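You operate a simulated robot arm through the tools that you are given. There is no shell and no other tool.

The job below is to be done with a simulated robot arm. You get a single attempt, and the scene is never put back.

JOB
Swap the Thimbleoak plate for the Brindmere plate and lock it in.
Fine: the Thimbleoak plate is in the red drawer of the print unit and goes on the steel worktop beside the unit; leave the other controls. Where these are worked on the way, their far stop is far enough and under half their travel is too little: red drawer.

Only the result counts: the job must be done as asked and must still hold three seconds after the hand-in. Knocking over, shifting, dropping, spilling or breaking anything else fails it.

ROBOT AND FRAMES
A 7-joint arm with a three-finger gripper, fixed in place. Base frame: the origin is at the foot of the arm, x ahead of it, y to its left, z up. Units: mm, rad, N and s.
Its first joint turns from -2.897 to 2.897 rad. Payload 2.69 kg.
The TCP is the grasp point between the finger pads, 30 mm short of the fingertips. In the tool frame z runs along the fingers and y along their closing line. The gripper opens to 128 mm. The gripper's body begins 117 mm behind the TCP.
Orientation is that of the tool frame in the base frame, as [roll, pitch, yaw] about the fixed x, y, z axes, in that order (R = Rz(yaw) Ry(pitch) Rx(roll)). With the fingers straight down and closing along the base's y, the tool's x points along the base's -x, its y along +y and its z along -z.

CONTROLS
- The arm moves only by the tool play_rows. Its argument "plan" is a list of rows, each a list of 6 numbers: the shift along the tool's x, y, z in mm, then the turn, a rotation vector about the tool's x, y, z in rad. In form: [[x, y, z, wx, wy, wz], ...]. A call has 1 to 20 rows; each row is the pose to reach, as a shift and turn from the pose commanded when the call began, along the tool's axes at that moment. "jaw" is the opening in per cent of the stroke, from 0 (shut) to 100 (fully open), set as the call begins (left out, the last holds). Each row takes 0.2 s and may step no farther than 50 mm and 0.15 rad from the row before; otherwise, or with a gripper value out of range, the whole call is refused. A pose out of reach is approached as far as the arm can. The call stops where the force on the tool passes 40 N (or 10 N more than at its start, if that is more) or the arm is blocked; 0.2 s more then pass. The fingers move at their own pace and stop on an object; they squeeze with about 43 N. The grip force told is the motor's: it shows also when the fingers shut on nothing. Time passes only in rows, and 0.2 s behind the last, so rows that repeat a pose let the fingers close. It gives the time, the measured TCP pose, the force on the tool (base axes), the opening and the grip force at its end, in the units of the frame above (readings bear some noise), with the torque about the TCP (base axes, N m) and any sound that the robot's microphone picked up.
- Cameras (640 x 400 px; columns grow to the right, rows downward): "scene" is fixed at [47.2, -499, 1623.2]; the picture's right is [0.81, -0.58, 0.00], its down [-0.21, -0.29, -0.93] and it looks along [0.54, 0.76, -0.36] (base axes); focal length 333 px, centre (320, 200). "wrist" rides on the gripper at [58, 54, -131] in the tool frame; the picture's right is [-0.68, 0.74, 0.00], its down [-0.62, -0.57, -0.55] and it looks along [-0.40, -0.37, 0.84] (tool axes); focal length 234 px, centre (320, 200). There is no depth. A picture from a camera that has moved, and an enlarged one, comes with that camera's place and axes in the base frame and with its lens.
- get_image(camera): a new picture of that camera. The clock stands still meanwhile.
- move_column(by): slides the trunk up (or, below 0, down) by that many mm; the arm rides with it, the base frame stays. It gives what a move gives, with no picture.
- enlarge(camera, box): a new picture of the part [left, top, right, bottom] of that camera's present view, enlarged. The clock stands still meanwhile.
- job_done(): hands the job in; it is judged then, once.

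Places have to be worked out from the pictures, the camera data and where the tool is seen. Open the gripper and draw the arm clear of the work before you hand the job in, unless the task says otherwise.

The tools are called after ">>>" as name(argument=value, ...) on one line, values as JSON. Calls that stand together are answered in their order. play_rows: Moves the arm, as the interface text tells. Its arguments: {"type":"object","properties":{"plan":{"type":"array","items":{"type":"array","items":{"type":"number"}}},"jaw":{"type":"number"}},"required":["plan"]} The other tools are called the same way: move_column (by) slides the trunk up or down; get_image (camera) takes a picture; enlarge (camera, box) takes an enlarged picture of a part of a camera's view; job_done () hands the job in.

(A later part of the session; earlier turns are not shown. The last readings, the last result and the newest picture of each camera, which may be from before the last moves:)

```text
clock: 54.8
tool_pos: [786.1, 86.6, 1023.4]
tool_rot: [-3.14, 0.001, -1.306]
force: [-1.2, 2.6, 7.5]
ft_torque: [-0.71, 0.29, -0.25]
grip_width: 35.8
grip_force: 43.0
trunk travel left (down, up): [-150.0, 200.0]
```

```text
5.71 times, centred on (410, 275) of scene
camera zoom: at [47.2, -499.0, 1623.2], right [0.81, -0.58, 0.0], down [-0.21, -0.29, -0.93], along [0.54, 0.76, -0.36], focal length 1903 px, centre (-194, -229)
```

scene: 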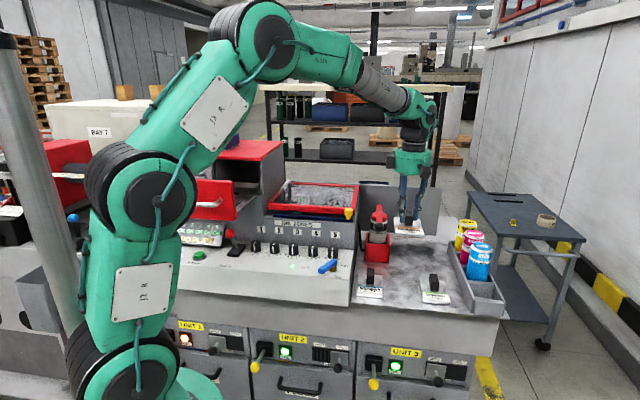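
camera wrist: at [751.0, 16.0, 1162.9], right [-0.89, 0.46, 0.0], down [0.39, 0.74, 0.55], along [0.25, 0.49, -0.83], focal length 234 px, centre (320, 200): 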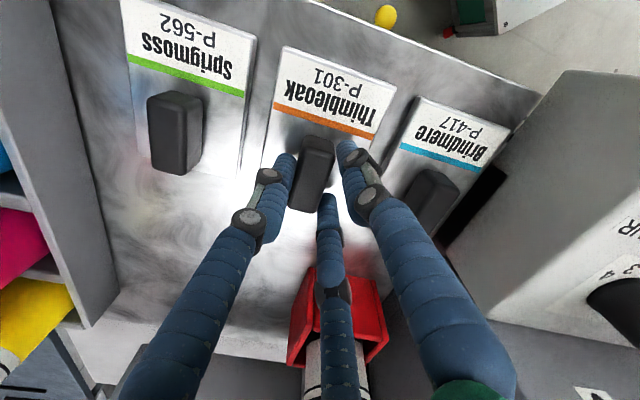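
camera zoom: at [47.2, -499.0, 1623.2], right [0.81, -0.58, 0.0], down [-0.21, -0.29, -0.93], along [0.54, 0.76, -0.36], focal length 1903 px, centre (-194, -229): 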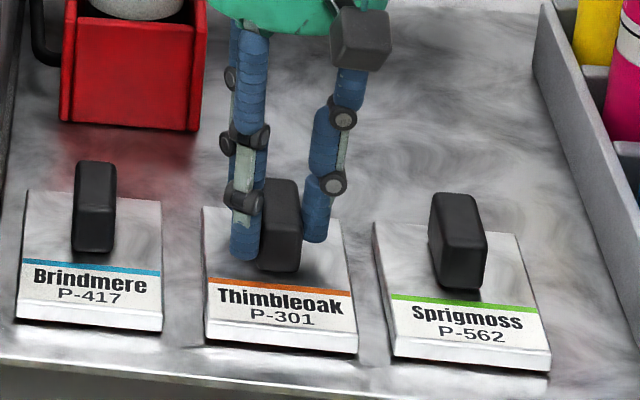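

Contact: vertical force swung from −3 to +7.5 N, so the plate rests on the worktop. I open the jaw to 56 mm and rise clear.

>>> play_rows(plan=[[0, 0, 0, 0, 0, 0], [0, 0, 0, 0, 0, 0]], jaw=44)

>>> play_rows(plan=[[0, 0, -8, 0, 0, 0], [0, 0, -20, 0, 0, 0], [0, 0, -45, 0, 0, 0], [0, 0, -80, 0, 0, 0], [0, 0, -120, 0, 0, 0]])

>>> get_image(camera="wrist")

>>> enlarge(camera="scene", box=[330, 200, 510, 310])

```text
clock: 55.4
tool_pos: [787.6, 87.0, 1022.5]
tool_rot: [-3.141, 0.005, -1.308]
force: [-1.1, -0.2, 1.3]
ft_torque: [0.0, 0.0, 0.03]
grip_width: 56.3
grip_force: 0.1
trunk travel left (down, up): [-150.0, 200.0]
```

```text
clock: 56.6
tool_pos: [786.0, 86.5, 1142.4]
tool_rot: [-3.141, 0.003, -1.308]
force: [-0.6, 0.3, 0.0]
ft_torque: [-0.01, -0.02, 0.01]
grip_width: 56.4
grip_force: 0.1
trunk travel left (down, up): [-150.0, 200.0]
```

```text
taken
camera wrist: at [750.2, 15.8, 1273.3], right [-0.89, 0.46, 0.0], down [0.39, 0.74, 0.55], along [0.25, 0.49, -0.84], focal length 234 px, centre (320, 200)
```

wrist: 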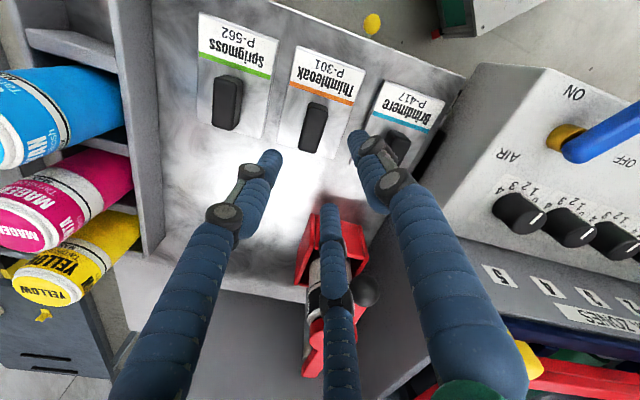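

```text
3.56 times, centred on (420, 255) of scene
camera zoom: at [47.2, -499.0, 1623.2], right [0.81, -0.58, 0.0], down [-0.21, -0.29, -0.93], along [0.54, 0.76, -0.36], focal length 1184 px, centre (-36, 4)
```

zoom: 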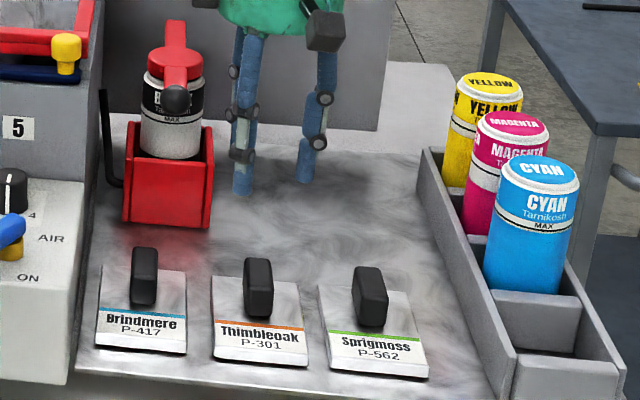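

Thimbleoak stands neatly between its neighbours. Now for Brindmere: I rise and move above it to measure its handle and the clearance to the console and ink unit.

>>> play_rows(plan=[[0, 0, -40, 0, 0, 0], [0, 0, -80, 0, 0, 0], [0, 0, -120, 0, 0, 0], [-28.7, 15.9, -140, 0, 0, 0], [-57.4, 31.8, -140, 0, 0, 0], [-86.1, 47.8, -140, 0, 0, 0]], jaw=100)

>>> get_image(camera="wrist")

>>> enlarge(camera="wrist", box=[220, 60, 460, 240])

```text
clock: 58.0
tool_pos: [717.8, 155.2, 1283.3]
tool_rot: [-3.14, 0.003, -1.307]
force: [0.4, 0.1, -0.1]
ft_torque: [0.02, 0.04, 0.04]
grip_width: 128.0
grip_force: 0.0
trunk travel left (down, up): [-150.0, 200.0]
```

```text
taken
camera wrist: at [681.5, 85.4, 1413.7], right [-0.89, 0.46, 0.0], down [0.39, 0.74, 0.55], along [0.25, 0.49, -0.83], focal length 234 px, centre (320, 200)
```

wrist: 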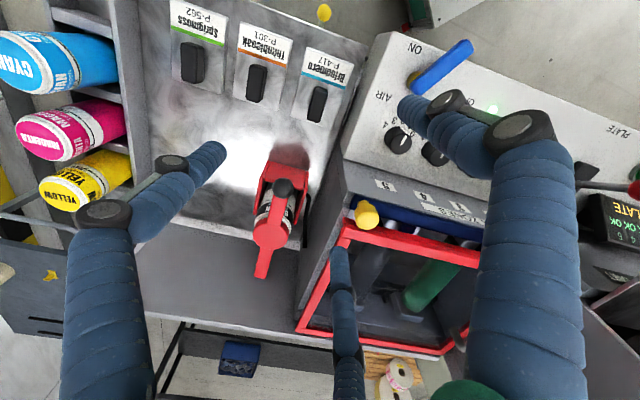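

```text
2.22 times, centred on (340, 150) of wrist
camera zoom: at [681.5, 85.4, 1413.7], right [-0.89, 0.46, 0.0], down [0.39, 0.74, 0.55], along [0.25, 0.49, -0.83], focal length 520 px, centre (276, 311)
```

zoom: 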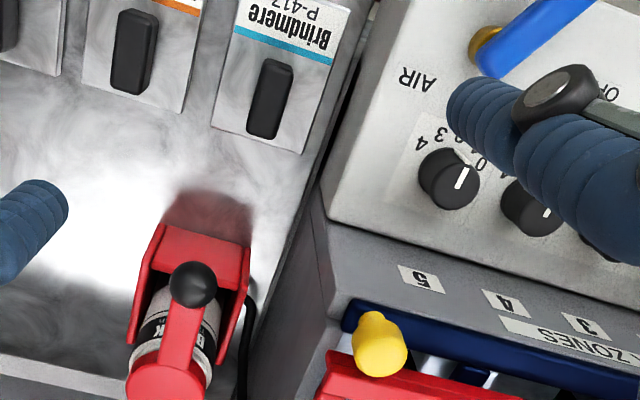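

Brindmere's handle lies on the planned column (block at u≈404, v≈618, just 1 mm off), and the hand clears ink unit and bottle. I descend with the jaw at 56 mm to just above the handle and check.

>>> play_rows(plan=[[-0.7, 0.4, 40, 0, 0, 0], [-0.7, 0.4, 80, 0, 0, 0], [-0.7, 0.4, 120, 0, 0, 0], [-0.7, 0.4, 160, 0, 0, 0], [-0.7, 0.4, 190, 0, 0, 0], [-0.7, 0.4, 210, 0, 0, 0]], jaw=44)

>>> get_image(camera="wrist")

>>> enlarge(camera="wrist", box=[220, 60, 420, 240])

>>> enlarge(camera="scene", box=[320, 180, 500, 310])

```text
clock: 59.4
tool_pos: [720.1, 158.8, 1074.1]
tool_rot: [3.139, 0.002, -1.307]
force: [0.3, -0.2, 0.3]
ft_torque: [0.01, -0.01, 0.03]
grip_width: 56.1
grip_force: 0.1
trunk travel left (down, up): [-150.0, 200.0]
```

```text
taken
camera wrist: at [682.6, 86.9, 1204.6], right [-0.89, 0.46, 0.0], down [0.39, 0.74, 0.55], along [0.25, 0.49, -0.83], focal length 234 px, centre (320, 200)
```

wrist: 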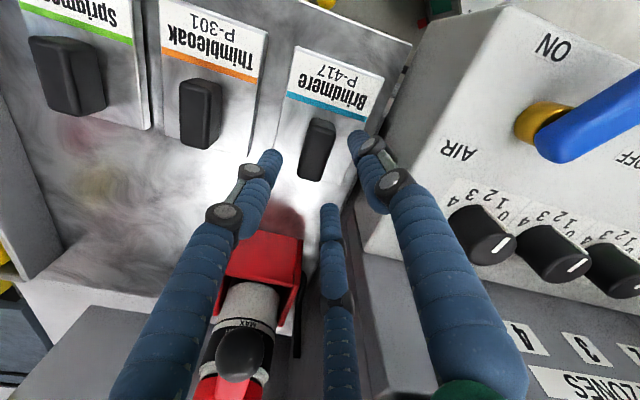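

```text
2.22 times, centred on (320, 150) of wrist
camera zoom: at [682.6, 86.9, 1204.6], right [-0.89, 0.46, 0.0], down [0.39, 0.74, 0.55], along [0.25, 0.49, -0.83], focal length 520 px, centre (320, 311)
```

zoom: 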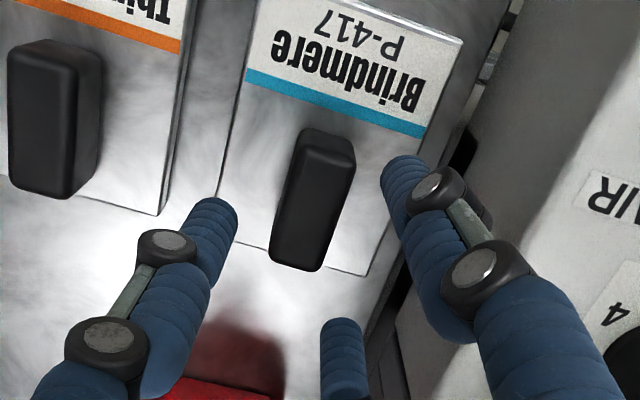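

```text
3.08 times, centred on (410, 245) of scene
camera zoom: at [47.2, -499.0, 1623.2], right [0.81, -0.58, 0.0], down [-0.21, -0.29, -0.93], along [0.54, 0.76, -0.36], focal length 1025 px, centre (43, 62)
```

zoom: 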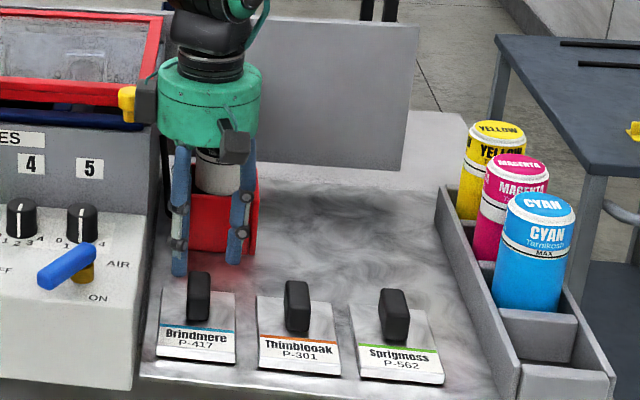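

The box on the hand is well in front of the yellow knob, so it's clear. I shift 3 mm toward the console to centre on the handle and lower the last 50 mm.

>>> play_rows(plan=[[-2, 3, 5, 0, 0, 0], [-2, 3, 20, 0, 0, 0], [-2, 3, 35, 0, 0, 0], [-2, 3, 45, 0, 0, 0], [-2, 3, 50, 0, 0, 0]])

>>> enlarge(camera="wrist", box=[220, 60, 420, 240])

>>> enlarge(camera="scene", box=[320, 180, 500, 310])

```text
clock: 60.6
tool_pos: [715.4, 159.0, 1023.6]
tool_rot: [3.141, 0.004, -1.309]
force: [-0.2, 0.8, -0.7]
ft_torque: [0.02, 0.01, 0.0]
grip_width: 56.3
grip_force: 0.0
trunk travel left (down, up): [-150.0, 200.0]
```

```text
2.22 times, centred on (320, 150) of wrist
camera zoom: at [678.7, 88.6, 1153.8], right [-0.89, 0.46, 0.0], down [0.39, 0.74, 0.55], along [0.25, 0.49, -0.83], focal length 520 px, centre (320, 311)
```

zoom: 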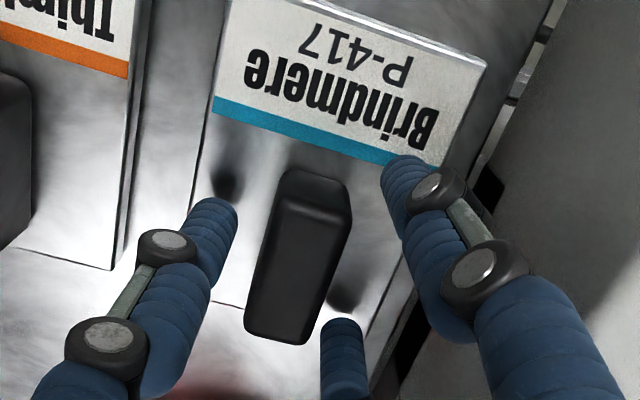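

```text
3.08 times, centred on (410, 245) of scene
camera zoom: at [47.2, -499.0, 1623.2], right [0.81, -0.58, 0.0], down [-0.21, -0.29, -0.93], along [0.54, 0.76, -0.36], focal length 1025 px, centre (43, 62)
```

zoom: 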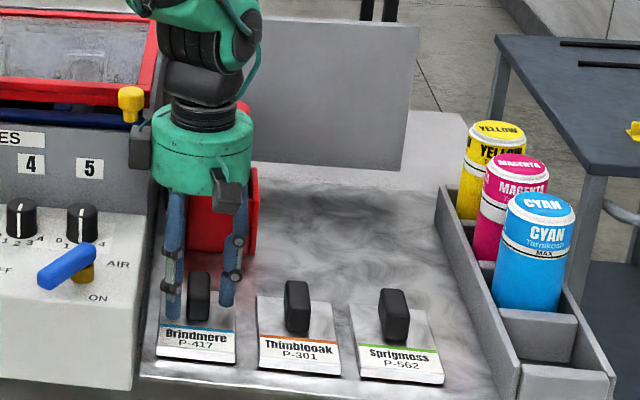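

Relative geometry equals the Thimbleoak grip, no contact yet. I close on Brindmere's handle.

>>> play_rows(plan=[[0, 0, 0, 0, 0, 0], [0, 0, 0, 0, 0, 0], [0, 0, 0, 0, 0, 0]], jaw=0)

>>> enlarge(camera="wrist", box=[220, 70, 420, 250])

```text
clock: 61.4
tool_pos: [714.1, 159.8, 1022.8]
tool_rot: [3.141, 0.003, -1.306]
force: [-0.2, -0.8, -0.5]
ft_torque: [-0.05, -0.06, -0.03]
grip_width: 35.9
grip_force: 43.1
trunk travel left (down, up): [-150.0, 200.0]
```

```text
2.22 times, centred on (320, 160) of wrist
camera zoom: at [678.7, 88.5, 1153.9], right [-0.89, 0.46, 0.0], down [0.39, 0.74, 0.55], along [0.25, 0.49, -0.83], focal length 520 px, centre (320, 289)
```

zoom: 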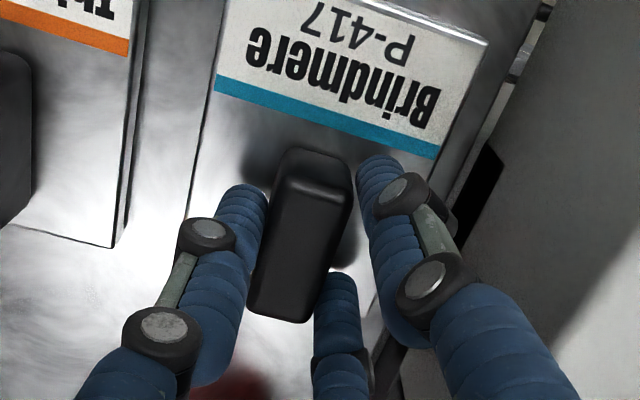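

Brindmere is gripped the same way (35.9 mm, 43 N). I lift it straight up.

>>> play_rows(plan=[[0, 0, -5, 0, 0, 0], [0, 0, -12, 0, 0, 0], [0, 0, -25, 0, 0, 0], [0, 0, -50, 0, 0, 0], [0, 0, -85, 0, 0, 0], [0, 0, -125, 0, 0, 0], [0, 0, -165, 0, 0, 0], [0, 0, -205, 0, 0, 0], [0, 0, -245, 0, 0, 0], [0, 0, -285, 0, 0, 0], [0, 0, -325, 0, 0, 0], [0, 0, -365, 0, 0, 0], [0, 0, -405, 0, 0, 0], [0, 0, -420, 0, 0, 0]])

>>> get_image(camera="wrist")

>>> enlarge(camera="wrist", box=[220, 70, 420, 250])

>>> get_image(camera="scene")

```text
clock: 64.4
tool_pos: [715.7, 159.3, 1444.3]
tool_rot: [-3.141, 0.003, -1.307]
force: [0.0, -0.3, -2.4]
ft_torque: [0.03, -0.04, 0.03]
grip_width: 35.9
grip_force: 42.7
trunk travel left (down, up): [-150.0, 200.0]
```

```text
taken
camera wrist: at [679.6, 87.3, 1574.8], right [-0.89, 0.46, 0.0], down [0.39, 0.74, 0.55], along [0.25, 0.49, -0.83], focal length 234 px, centre (320, 200)
```

wrist: 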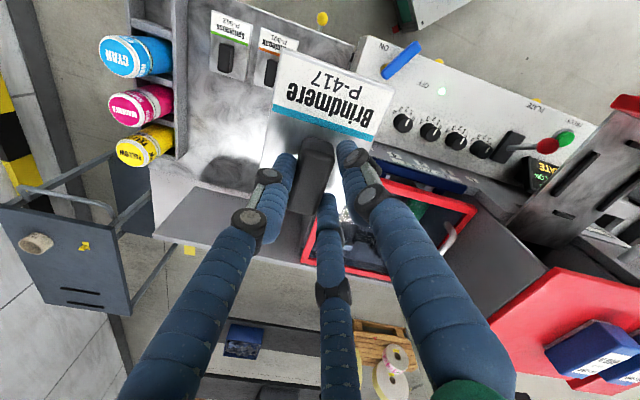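

```text
2.22 times, centred on (320, 160) of wrist
camera zoom: at [679.6, 87.3, 1574.8], right [-0.89, 0.46, 0.0], down [0.39, 0.74, 0.55], along [0.25, 0.49, -0.83], focal length 520 px, centre (320, 289)
```

zoom: 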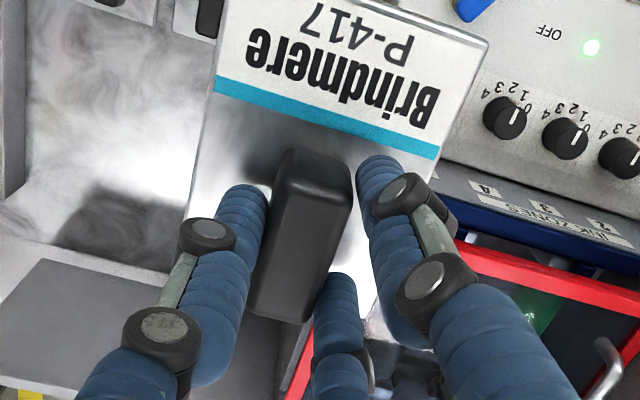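

```text
taken
```

scene: 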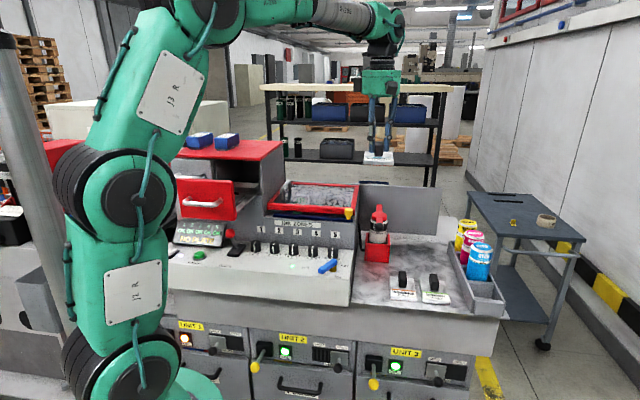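

Brindmere is held level. I carry it back at height to directly above the drawer nest and check alignment.

>>> play_rows(plan=[[-32.6, 20.8, 0, 0, 0, 0], [-65.1, 41.7, 0, 0, 0, 0], [-97.7, 62.5, 0, 0, 0, 0], [-130.2, 83.3, 0, 0, 0, 0], [-162.8, 104.2, 0, 0, 0, 0], [-195.3, 125, 0, 0, 0, 0], [-227.9, 145.8, 0, 0, 0, 0], [-260.4, 166.7, 0, 0, 0, 0], [-293, 187.5, 0, 0, 0, 0], [-325.5, 208.3, 0, 0, 0, 0], [-358.1, 229.2, 0, 0, 0, 0], [-390.6, 250, 0, 0, 0, 0], [-390.6, 250, 0, 0, 0, 0]])

>>> get_image(camera="wrist")

>>> enlarge(camera="wrist", box=[200, 20, 440, 250])

>>> get_image(camera="scene")

```text
clock: 67.2
tool_pos: [373.3, 469.4, 1444.9]
tool_rot: [-3.141, 0.001, -1.308]
force: [-0.6, 1.2, -3.2]
ft_torque: [0.0, -0.05, -0.01]
grip_width: 35.6
grip_force: 43.2
trunk travel left (down, up): [-150.0, 200.0]
```

```text
taken
camera wrist: at [335.9, 398.6, 1575.8], right [-0.89, 0.46, 0.0], down [0.39, 0.74, 0.55], along [0.25, 0.49, -0.84], focal length 234 px, centre (320, 200)
```

wrist: 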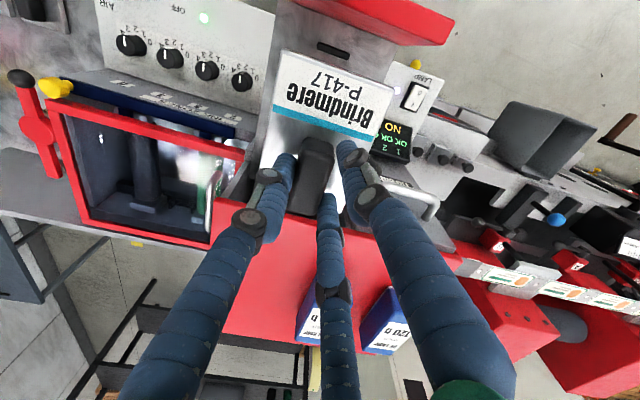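

```text
1.74 times, centred on (320, 135) of wrist
camera zoom: at [335.9, 398.6, 1575.8], right [-0.89, 0.46, 0.0], down [0.39, 0.74, 0.55], along [0.25, 0.49, -0.84], focal length 407 px, centre (320, 313)
```

zoom: 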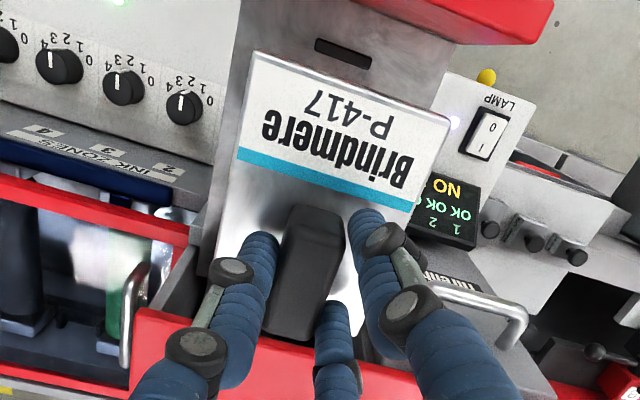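

```text
taken
```

scene: 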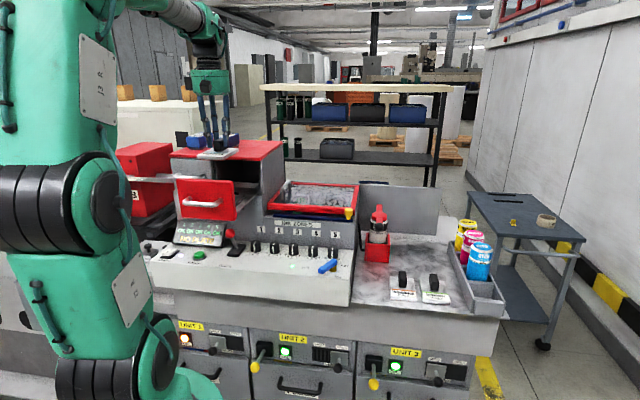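

Alignment looks right; I lower to about 25 mm above the seat and check against the ribs.

>>> play_rows(plan=[[0, 0, 30, 0, 0, 0], [0, 0, 60, 0, 0, 0], [0, 0, 90, 0, 0, 0], [0, 0, 110, 0, 0, 0], [0, 0, 120, 0, 0, 0]])

>>> enlarge(camera="wrist", box=[200, 0, 440, 200])

>>> enlarge(camera="wrist", box=[220, 70, 420, 250])

```text
clock: 68.4
tool_pos: [372.3, 470.9, 1323.7]
tool_rot: [-3.141, 0.004, -1.308]
force: [0.1, 0.3, -3.1]
ft_torque: [0.04, 0.01, 0.01]
grip_width: 35.9
grip_force: 43.6
trunk travel left (down, up): [-150.0, 200.0]
```

```text
2.00 times, centred on (320, 100) of wrist
camera zoom: at [336.3, 399.4, 1454.9], right [-0.89, 0.46, 0.0], down [0.39, 0.74, 0.55], along [0.25, 0.49, -0.83], focal length 468 px, centre (320, 400)
```

zoom: 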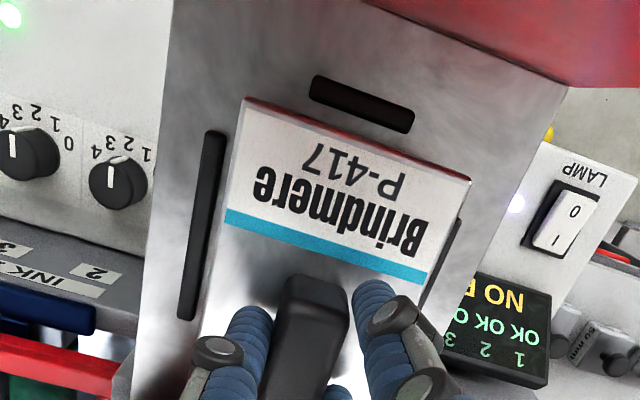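

```text
2.22 times, centred on (320, 160) of wrist
camera zoom: at [336.3, 399.4, 1454.9], right [-0.89, 0.46, 0.0], down [0.39, 0.74, 0.55], along [0.25, 0.49, -0.83], focal length 520 px, centre (320, 289)
```

zoom: 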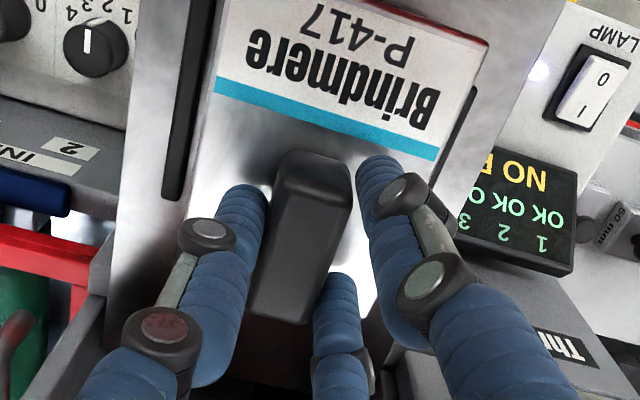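

Ribs and plate edges come out symmetrical, so the alignment is good. I lower to the seat, slowly at the end.

>>> play_rows(plan=[[0, 0, 8, 0, 0, 0], [0, 0, 14, 0, 0, 0], [0, 0, 18, 0, 0, 0], [0, 0, 20.5, 0, 0, 0]])

>>> enlarge(camera="wrist", box=[200, 0, 440, 200])

```text
clock: 69.4
tool_pos: [372.0, 471.7, 1302.6]
tool_rot: [-3.141, 0.002, -1.307]
force: [-0.7, 0.1, -2.5]
ft_torque: [0.04, -0.04, 0.01]
grip_width: 35.7
grip_force: 42.4
trunk travel left (down, up): [-150.0, 200.0]
```

```text
2.00 times, centred on (320, 100) of wrist
camera zoom: at [335.9, 399.9, 1433.5], right [-0.89, 0.46, 0.0], down [0.39, 0.74, 0.55], along [0.25, 0.49, -0.83], focal length 468 px, centre (320, 400)
```

zoom: 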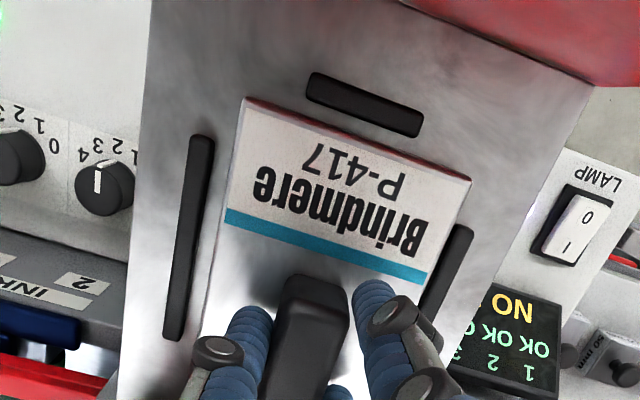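

The plate is about 1.3 mm nearer the right rib than Thimbleoak was, so I nudge +1.2 mm and lower onto the seat.

>>> play_rows(plan=[[1, -0.6, 0, 0, 0, 0], [1, -0.6, 1.2, 0, 0, 0], [1, -0.6, 2.2, 0, 0, 0]])

```text
clock: 70.2
tool_pos: [372.5, 469.6, 1300.7]
tool_rot: [3.141, 0.004, -1.308]
force: [0.0, -0.3, -2.6]
ft_torque: [0.02, 0.01, -0.02]
grip_width: 35.6
grip_force: 42.5
trunk travel left (down, up): [-150.0, 200.0]
```

No contact yet (force still −2.6 N). I lower a little more.

>>> play_rows(plan=[[0, 0, 1, 0, 0, 0], [0, 0, 1.5, 0, 0, 0]])

```text
clock: 70.8
tool_pos: [373.1, 469.7, 1300.3]
tool_rot: [-3.138, 0.003, -1.307]
force: [0.5, -2.2, 5.5]
ft_torque: [-0.79, 0.07, 0.13]
grip_width: 35.6
grip_force: 43.1
trunk travel left (down, up): [-150.0, 200.0]
```

Contact with the seat (+5.5 N). A quick look at the nest before releasing.

>>> enlarge(camera="wrist", box=[200, 0, 440, 200])

>>> enlarge(camera="scene", box=[160, 120, 300, 230])

```text
2.00 times, centred on (320, 100) of wrist
camera zoom: at [336.5, 398.7, 1431.0], right [-0.89, 0.46, 0.0], down [0.39, 0.74, 0.55], along [0.25, 0.49, -0.83], focal length 468 px, centre (320, 400)
```

zoom: 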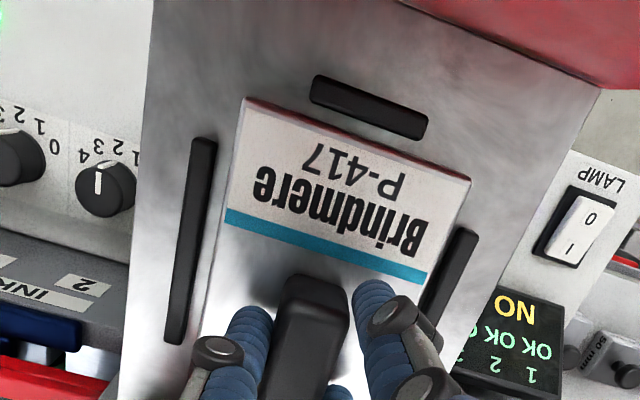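

```text
3.64 times, centred on (230, 175) of scene
camera zoom: at [47.2, -499.0, 1623.2], right [0.81, -0.58, 0.0], down [-0.21, -0.29, -0.93], along [0.54, 0.76, -0.36], focal length 1211 px, centre (647, 291)
```

zoom: 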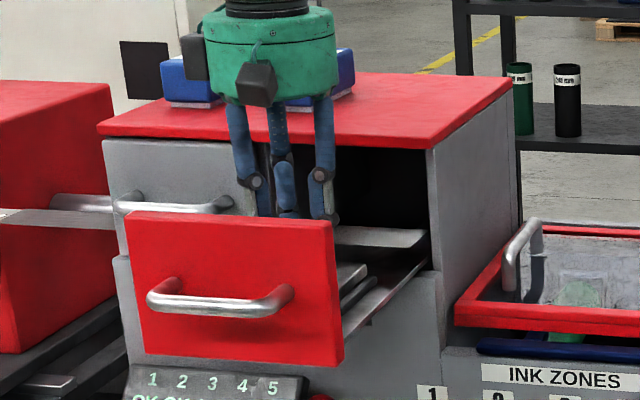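

Gaps to the ribs now match those Thimbleoak had. I open the jaw and rise clear.

>>> play_rows(plan=[[0, 0, 0, 0, 0, 0], [0, 0, 0, 0, 0, 0]], jaw=44)

>>> play_rows(plan=[[0, 0, -8, 0, 0, 0], [0, 0, -20, 0, 0, 0], [0, 0, -45, 0, 0, 0], [0, 0, -80, 0, 0, 0], [0, 0, -120, 0, 0, 0]])

>>> get_image(camera="wrist")

>>> enlarge(camera="wrist", box=[240, 20, 420, 200])

>>> get_image(camera="scene")

```text
clock: 71.4
tool_pos: [371.9, 469.9, 1299.4]
tool_rot: [3.14, 0.003, -1.307]
force: [-0.1, 0.7, -0.3]
ft_torque: [0.01, -0.02, 0.03]
grip_width: 56.0
grip_force: 0.2
trunk travel left (down, up): [-150.0, 200.0]
```

```text
clock: 72.6
tool_pos: [371.9, 467.6, 1419.0]
tool_rot: [3.141, 0.002, -1.306]
force: [0.3, -0.3, -0.5]
ft_torque: [0.01, -0.03, 0.0]
grip_width: 56.4
grip_force: 0.0
trunk travel left (down, up): [-150.0, 200.0]
```

```text
taken
camera wrist: at [336.1, 397.7, 1550.2], right [-0.89, 0.46, 0.0], down [0.39, 0.74, 0.55], along [0.25, 0.49, -0.83], focal length 234 px, centre (320, 200)
```

wrist: 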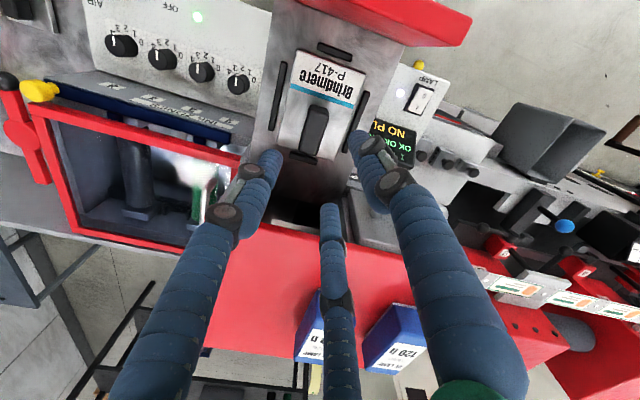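

```text
2.22 times, centred on (330, 110) of wrist
camera zoom: at [336.1, 397.7, 1550.2], right [-0.89, 0.46, 0.0], down [0.39, 0.74, 0.55], along [0.25, 0.49, -0.83], focal length 520 px, centre (298, 400)
```

zoom: 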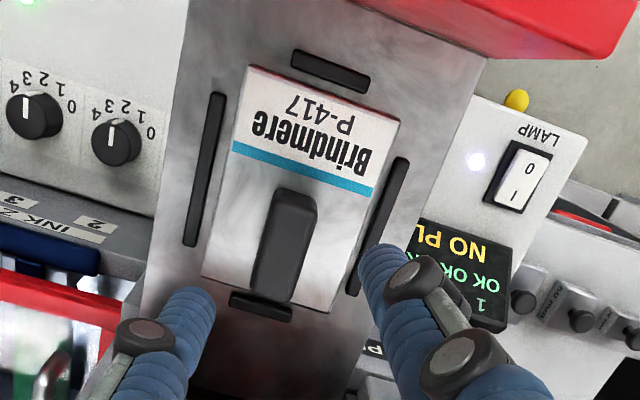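

```text
taken
```

scene: 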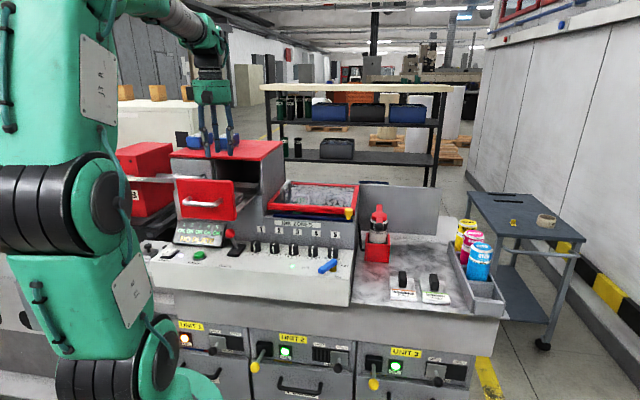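

Brindmere sits squarely in the nest. Next I close the drawer: first bring the hand out in front of the drawer and back to the tilted handle pose.

>>> play_rows(plan=[[0, 0, -30, 0, 0, 0], [22.5, 15, -62, 0, 0, -0.105], [45, 30, -62, 0, 0, -0.21], [67.4, 44.9, -62, 0, 0, -0.314], [89.9, 59.9, -62, 0, 0, -0.419], [112.4, 74.9, -62, 0, 0, -0.524]], jaw=32)

>>> play_rows(plan=[[-8.4, 13.7, 3.7, 0.131, 0, 0], [-16.9, 27.4, 7.3, 0.262, 0, 0], [-25.3, 41.2, 11, 0.393, 0, 0], [-33.7, 54.9, 14.7, 0.524, 0, 0], [-42.2, 68.6, 18.3, 0.655, 0, 0], [-50.6, 82.3, 22, 0.785, 0, 0]])

>>> get_image(camera="wrist")

>>> get_image(camera="scene")

```text
clock: 74.0
tool_pos: [330.1, 339.2, 1479.9]
tool_rot: [-3.141, 0.002, -0.781]
force: [-0.2, -0.1, 0.2]
ft_torque: [0.01, -0.01, -0.03]
grip_width: 40.8
grip_force: 0.0
trunk travel left (down, up): [-150.0, 200.0]
```

```text
clock: 75.4
tool_pos: [235.0, 318.1, 1457.8]
tool_rot: [-2.352, 0.002, -0.784]
force: [-0.3, 0.6, -0.6]
ft_torque: [0.0, 0.01, -0.01]
grip_width: 41.3
grip_force: 0.1
trunk travel left (down, up): [-150.0, 200.0]
```

```text
taken
camera wrist: at [184.7, 183.3, 1513.4], right [-0.85, 0.11, -0.52], down [-0.43, 0.44, 0.79], along [0.32, 0.89, -0.33], focal length 234 px, centre (320, 200)
```

wrist: 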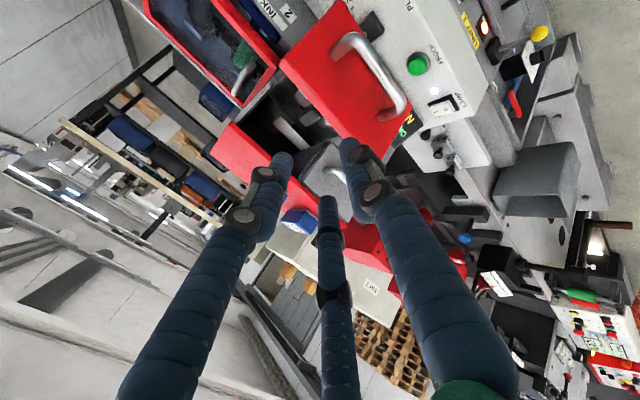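

```text
taken
```

scene: 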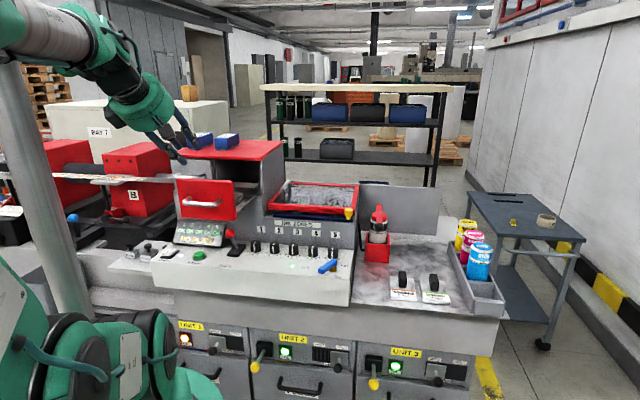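

The picture equals the one I had after releasing the handle, so I retrace that path to straddle the bar.

>>> play_rows(plan=[[0.5, 31, 24, 0, 0, 0], [0.5, 61, 49, 0, 0, 0], [0.5, 81, 74, 0, 0, 0], [0.5, 82, 94, 0, 0, 0], [0.5, 82, 109, 0, 0, 0], [0.5, 81, 118, 0, 0, 0]])

>>> enlarge(camera="wrist", box=[220, 60, 420, 260])

```text
clock: 76.8
tool_pos: [254.6, 337.9, 1318.3]
tool_rot: [-2.354, 0.005, -0.785]
force: [-0.1, 0.4, -0.2]
ft_torque: [0.02, 0.0, -0.03]
grip_width: 41.0
grip_force: 0.1
trunk travel left (down, up): [-150.0, 200.0]
```

```text
2.00 times, centred on (320, 160) of wrist
camera zoom: at [204.5, 203.5, 1373.4], right [-0.85, 0.11, -0.52], down [-0.43, 0.44, 0.79], along [0.32, 0.89, -0.33], focal length 468 px, centre (320, 280)
```

zoom: 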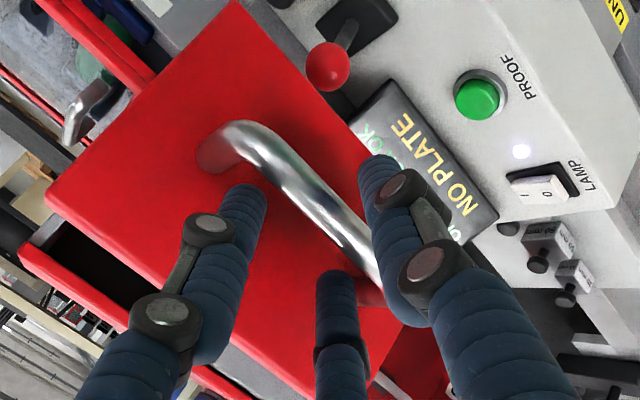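

The bar lies between the jaws. I close on it.

>>> play_rows(plan=[[0, -1, 0, 0, 0, 0], [0, -1.5, 0, 0, 0, 0], [0, -1.5, 0, 0, 0, 0]], jaw=0)

```text
clock: 77.6
tool_pos: [255.4, 338.9, 1319.0]
tool_rot: [-2.356, 0.0, -0.784]
force: [-0.2, 0.1, 0.0]
ft_torque: [0.03, 0.03, 0.0]
grip_width: 2.0
grip_force: 31.1
trunk travel left (down, up): [-150.0, 200.0]
```

The jaw shut to 2 mm: it missed the bar. I look before doing anything.

>>> enlarge(camera="wrist", box=[220, 60, 420, 260])

>>> enlarge(camera="scene", box=[140, 130, 280, 240])

```text
2.00 times, centred on (320, 160) of wrist
camera zoom: at [205.1, 204.4, 1374.6], right [-0.85, 0.11, -0.52], down [-0.43, 0.44, 0.79], along [0.32, 0.89, -0.33], focal length 468 px, centre (320, 280)
```

zoom: 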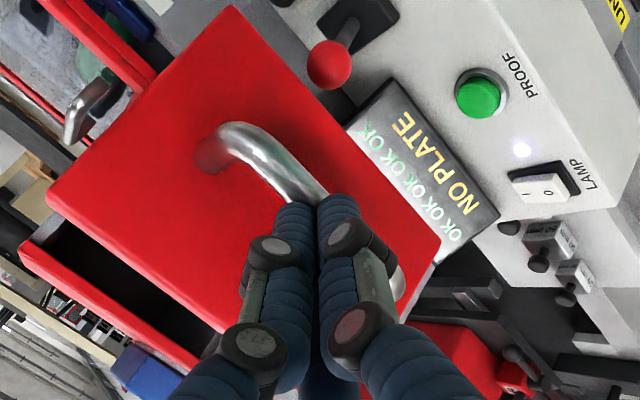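

```text
3.64 times, centred on (210, 185) of scene
camera zoom: at [47.2, -499.0, 1623.2], right [0.81, -0.58, 0.0], down [-0.21, -0.29, -0.93], along [0.54, 0.76, -0.36], focal length 1211 px, centre (720, 254)
```

zoom: 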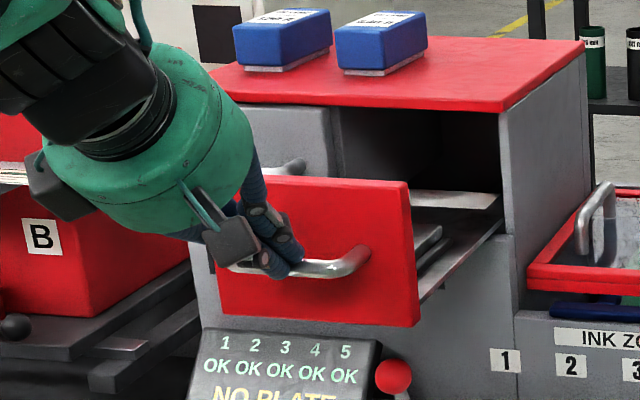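

The fingers closed just short of the bar, with no force on anything. I back off 20 mm, reopen and look to relocate the bar.

>>> play_rows(plan=[[0, 0, -10, 0, 0, 0], [0, 0, -20, 0, 0, 0]])

>>> play_rows(plan=[[0, 0, 0, 0, 0, 0], [0, 0, 0, 0, 0, 0]], jaw=34)

>>> enlarge(camera="wrist", box=[220, 60, 420, 220])

>>> enlarge(camera="scene", box=[160, 150, 260, 230])

```text
clock: 78.2
tool_pos: [245.9, 328.1, 1332.6]
tool_rot: [-2.356, 0.0, -0.783]
force: [-0.9, -0.1, 0.2]
ft_torque: [-0.02, 0.04, -0.01]
grip_width: 1.9
grip_force: 31.6
trunk travel left (down, up): [-150.0, 200.0]
```

```text
clock: 78.8
tool_pos: [245.2, 327.0, 1333.9]
tool_rot: [-2.355, 0.001, -0.783]
force: [-0.3, -0.6, -0.5]
ft_torque: [0.01, 0.01, 0.01]
grip_width: 43.5
grip_force: 0.0
trunk travel left (down, up): [-150.0, 200.0]
```

```text
2.50 times, centred on (320, 140) of wrist
camera zoom: at [194.6, 193.5, 1388.1], right [-0.85, 0.11, -0.52], down [-0.43, 0.44, 0.79], along [0.32, 0.89, -0.33], focal length 585 px, centre (320, 350)
```

zoom: 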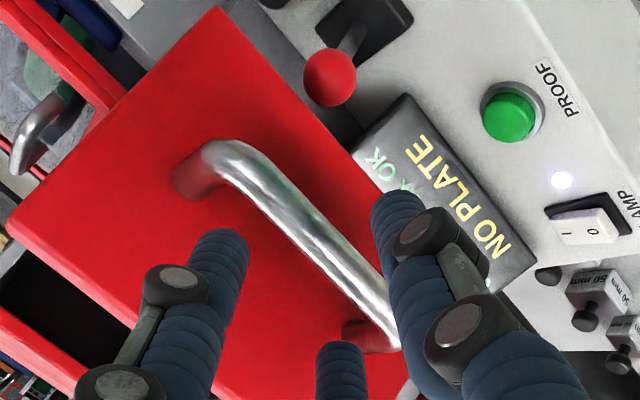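

```text
5.00 times, centred on (210, 190) of scene
camera zoom: at [47.2, -499.0, 1623.2], right [0.81, -0.58, 0.0], down [-0.21, -0.29, -0.93], along [0.54, 0.76, -0.36], focal length 1665 px, centre (870, 250)
```

zoom: 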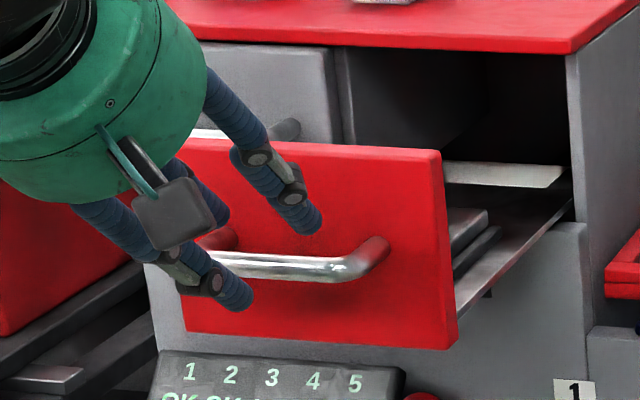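

The image shows the bar about 52 mm ahead of the TCP — the drawer has drifted some 9 mm inward — so my tips had not reached past it. I advance 33 mm with a 3 mm sideways trim.

>>> play_rows(plan=[[0, -3, 8, 0, 0, 0], [0, -3, 16, 0, 0, 0], [0, -3, 24, 0, 0, 0], [0, -3, 29, 0, 0, 0], [0, -3, 33, 0, 0, 0]])

>>> enlarge(camera="wrist", box=[220, 60, 420, 220])

>>> enlarge(camera="scene", box=[160, 150, 260, 230])

```text
clock: 80.0
tool_pos: [263.1, 347.1, 1311.3]
tool_rot: [-2.353, 0.004, -0.784]
force: [0.0, -0.3, 0.1]
ft_torque: [-0.01, -0.03, 0.02]
grip_width: 43.4
grip_force: 0.1
trunk travel left (down, up): [-150.0, 200.0]
```

```text
2.50 times, centred on (320, 140) of wrist
camera zoom: at [212.5, 211.7, 1366.5], right [-0.85, 0.11, -0.52], down [-0.43, 0.44, 0.79], along [0.32, 0.89, -0.33], focal length 585 px, centre (320, 350)
```

zoom: 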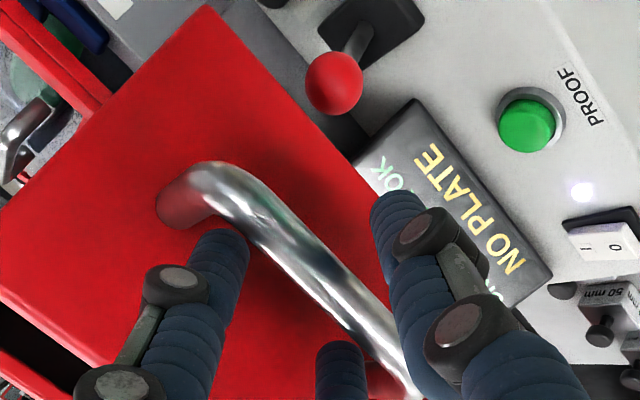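

```text
5.00 times, centred on (210, 190) of scene
camera zoom: at [47.2, -499.0, 1623.2], right [0.81, -0.58, 0.0], down [-0.21, -0.29, -0.93], along [0.54, 0.76, -0.36], focal length 1665 px, centre (870, 250)
```

zoom: 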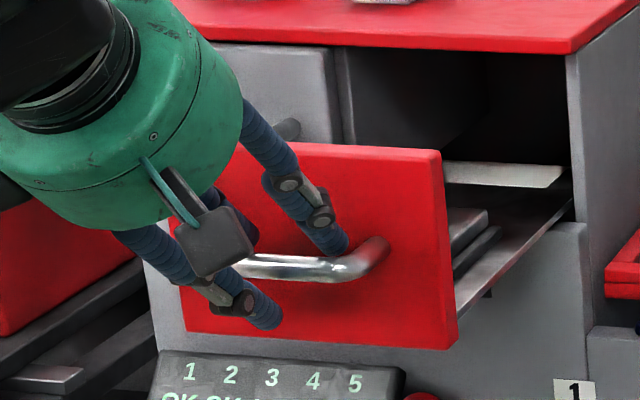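

The bar is now well inside the jaws (about 18 mm from the TCP) without contact. I close.

>>> play_rows(plan=[[0, -1, 0, 0, 0, 0], [0, -2, 0, 0, 0, 0], [0, -2, 0, 0, 0, 0]], jaw=0)

>>> enlarge(camera="wrist", box=[220, 60, 420, 220])

```text
clock: 80.8
tool_pos: [264.8, 348.5, 1313.1]
tool_rot: [-2.358, 0.001, -0.786]
force: [1.7, -3.1, -2.7]
ft_torque: [-0.34, -0.26, 0.37]
grip_width: 22.5
grip_force: 44.5
trunk travel left (down, up): [-150.0, 200.0]
```

```text
2.50 times, centred on (320, 140) of wrist
camera zoom: at [214.2, 212.7, 1367.7], right [-0.85, 0.11, -0.52], down [-0.43, 0.44, 0.79], along [0.32, 0.89, -0.33], focal length 585 px, centre (320, 350)
```

zoom: 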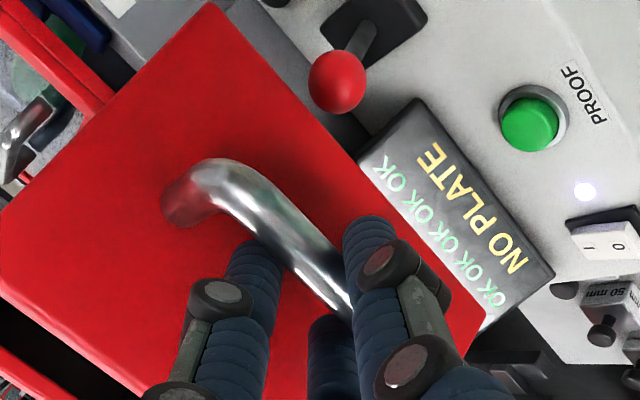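

The bar is gripped (22.5 mm). I push the drawer in smoothly, first 100 mm.

>>> play_rows(plan=[[0, -4, 4, 0, 0, 0], [0, -10, 10, 0, 0, 0], [0, -18, 18, 0, 0, 0], [0, -27, 27, 0, 0, 0], [0, -36, 36, 0, 0, 0], [0, -45, 45, 0, 0, 0], [0, -54, 54, 0, 0, 0], [0, -63, 63, 0, 0, 0], [0, -71, 71, 0, 0, 0]])

>>> get_image(camera="scene")

```text
clock: 82.8
tool_pos: [337.5, 419.3, 1312.3]
tool_rot: [-2.357, 0.004, -0.783]
force: [-0.4, 1.8, -15.1]
ft_torque: [-0.36, -0.09, 0.64]
grip_width: 22.5
grip_force: 44.7
trunk travel left (down, up): [-150.0, 200.0]
```

```text
taken
```

scene: 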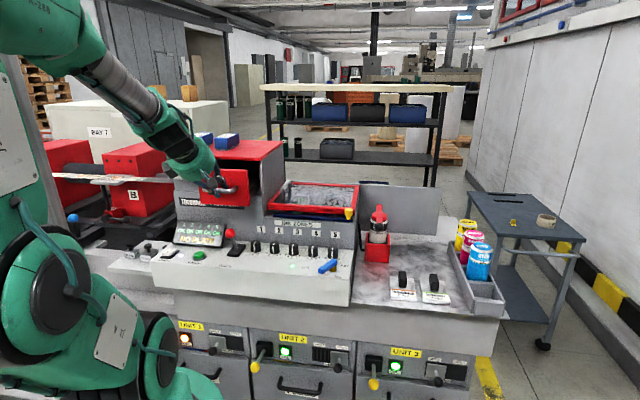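

Going smoothly. I push another 85 mm.

>>> play_rows(plan=[[0, -8, 8, 0, 0, 0], [0, -17, 17, 0, 0, 0], [0, -26, 26, 0, 0, 0], [0, -35, 35, 0, 0, 0], [0, -44, 44, 0, 0, 0], [0, -53, 53, 0, 0, 0], [0, -60, 60, 0, 0, 0]])

>>> enlarge(camera="scene", box=[150, 120, 290, 260])

```text
clock: 84.4
tool_pos: [395.0, 479.8, 1314.0]
tool_rot: [-2.357, 0.003, -0.785]
force: [6.6, -4.7, -20.4]
ft_torque: [-0.51, -0.24, 0.43]
grip_width: 22.5
grip_force: 45.3
trunk travel left (down, up): [-150.0, 200.0]
```

```text
2.86 times, centred on (220, 190) of scene
camera zoom: at [47.2, -499.0, 1623.2], right [0.81, -0.58, 0.0], down [-0.21, -0.29, -0.93], along [0.54, 0.76, -0.36], focal length 952 px, centre (606, 229)
```

zoom: 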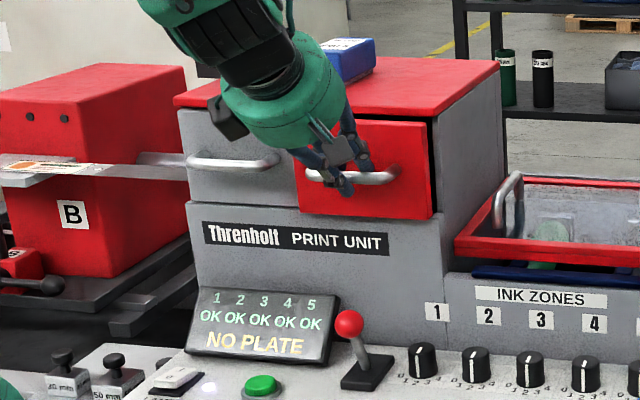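

About 15 mm remain. I push the rest slowly until the drawer meets its stop.

>>> play_rows(plan=[[0, -2.8, 4.2, 0, 0, 0], [0, -5.5, 7, 0, 0, 0], [0, -7.8, 9.2, 0, 0, 0], [0, -9.2, 10.6, 0, 0, 0]])

>>> enlarge(camera="scene", box=[150, 120, 290, 260])

```text
clock: 85.4
tool_pos: [404.9, 489.4, 1314.7]
tool_rot: [-2.354, 0.004, -0.784]
force: [10.8, -5.5, -11.5]
ft_torque: [-0.46, -0.39, 0.44]
grip_width: 22.5
grip_force: 45.2
trunk travel left (down, up): [-150.0, 200.0]
```

```text
2.86 times, centred on (220, 190) of scene
camera zoom: at [47.2, -499.0, 1623.2], right [0.81, -0.58, 0.0], down [-0.21, -0.29, -0.93], along [0.54, 0.76, -0.36], focal length 952 px, centre (606, 229)
```

zoom: 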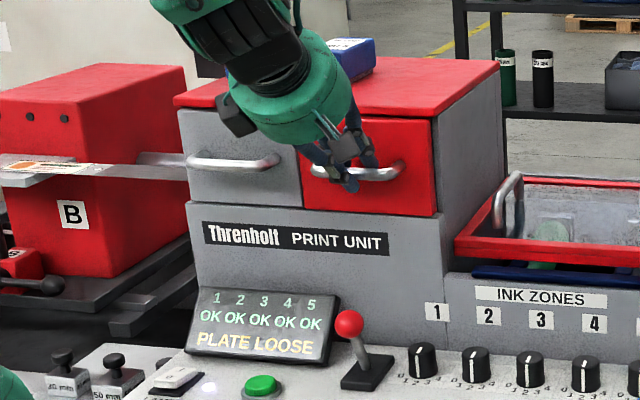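

The display now reads "PLATE LOOSE": the drawer is in and sees the plate. I press the last millimetres to the stop.

>>> play_rows(plan=[[0, -1, 1, 0, 0, 0], [0, -2, 2, 0, 0, 0], [0, -3, 3, 0, 0, 0]])

```text
clock: 86.2
tool_pos: [409.1, 490.3, 1312.9]
tool_rot: [-2.356, 0.003, -0.786]
force: [8.2, -10.3, -9.5]
ft_torque: [-0.59, -0.41, 0.32]
grip_width: 22.3
grip_force: 45.5
trunk travel left (down, up): [-150.0, 200.0]
```

Still no resistance along the push; I continue in 1.5 mm steps.

>>> play_rows(plan=[[0, -1, 1, 0, 0, 0], [0, -2, 2, 0, 0, 0], [0, -3, 3, 0, 0, 0], [0, -4, 4, 0, 0, 0]])

>>> enlarge(camera="scene", box=[190, 130, 290, 210])

```text
clock: 87.0
tool_pos: [408.4, 491.2, 1313.4]
tool_rot: [-2.358, 0.0, -0.786]
force: [-18.4, -20.0, 10.6]
ft_torque: [-0.77, -0.24, 0.2]
grip_width: 22.6
grip_force: 44.7
trunk travel left (down, up): [-150.0, 200.0]
stopped in row 3: the force on the tool passed its limit at 43 N (the readings are from after the stop); the commanded pose is now the measured one
```

```text
5.00 times, centred on (240, 170) of scene
camera zoom: at [47.2, -499.0, 1623.2], right [0.81, -0.58, 0.0], down [-0.21, -0.29, -0.93], along [0.54, 0.76, -0.36], focal length 1665 px, centre (720, 350)
```

zoom: 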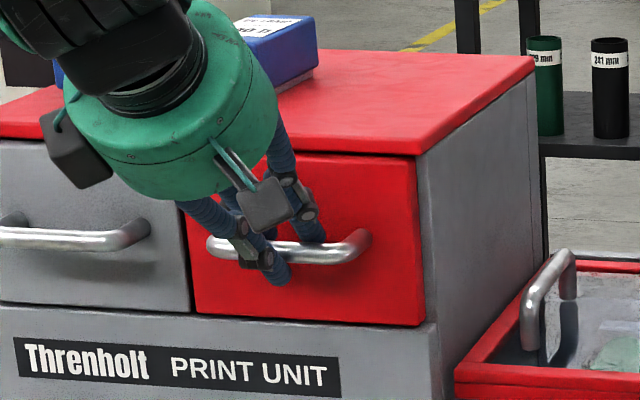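

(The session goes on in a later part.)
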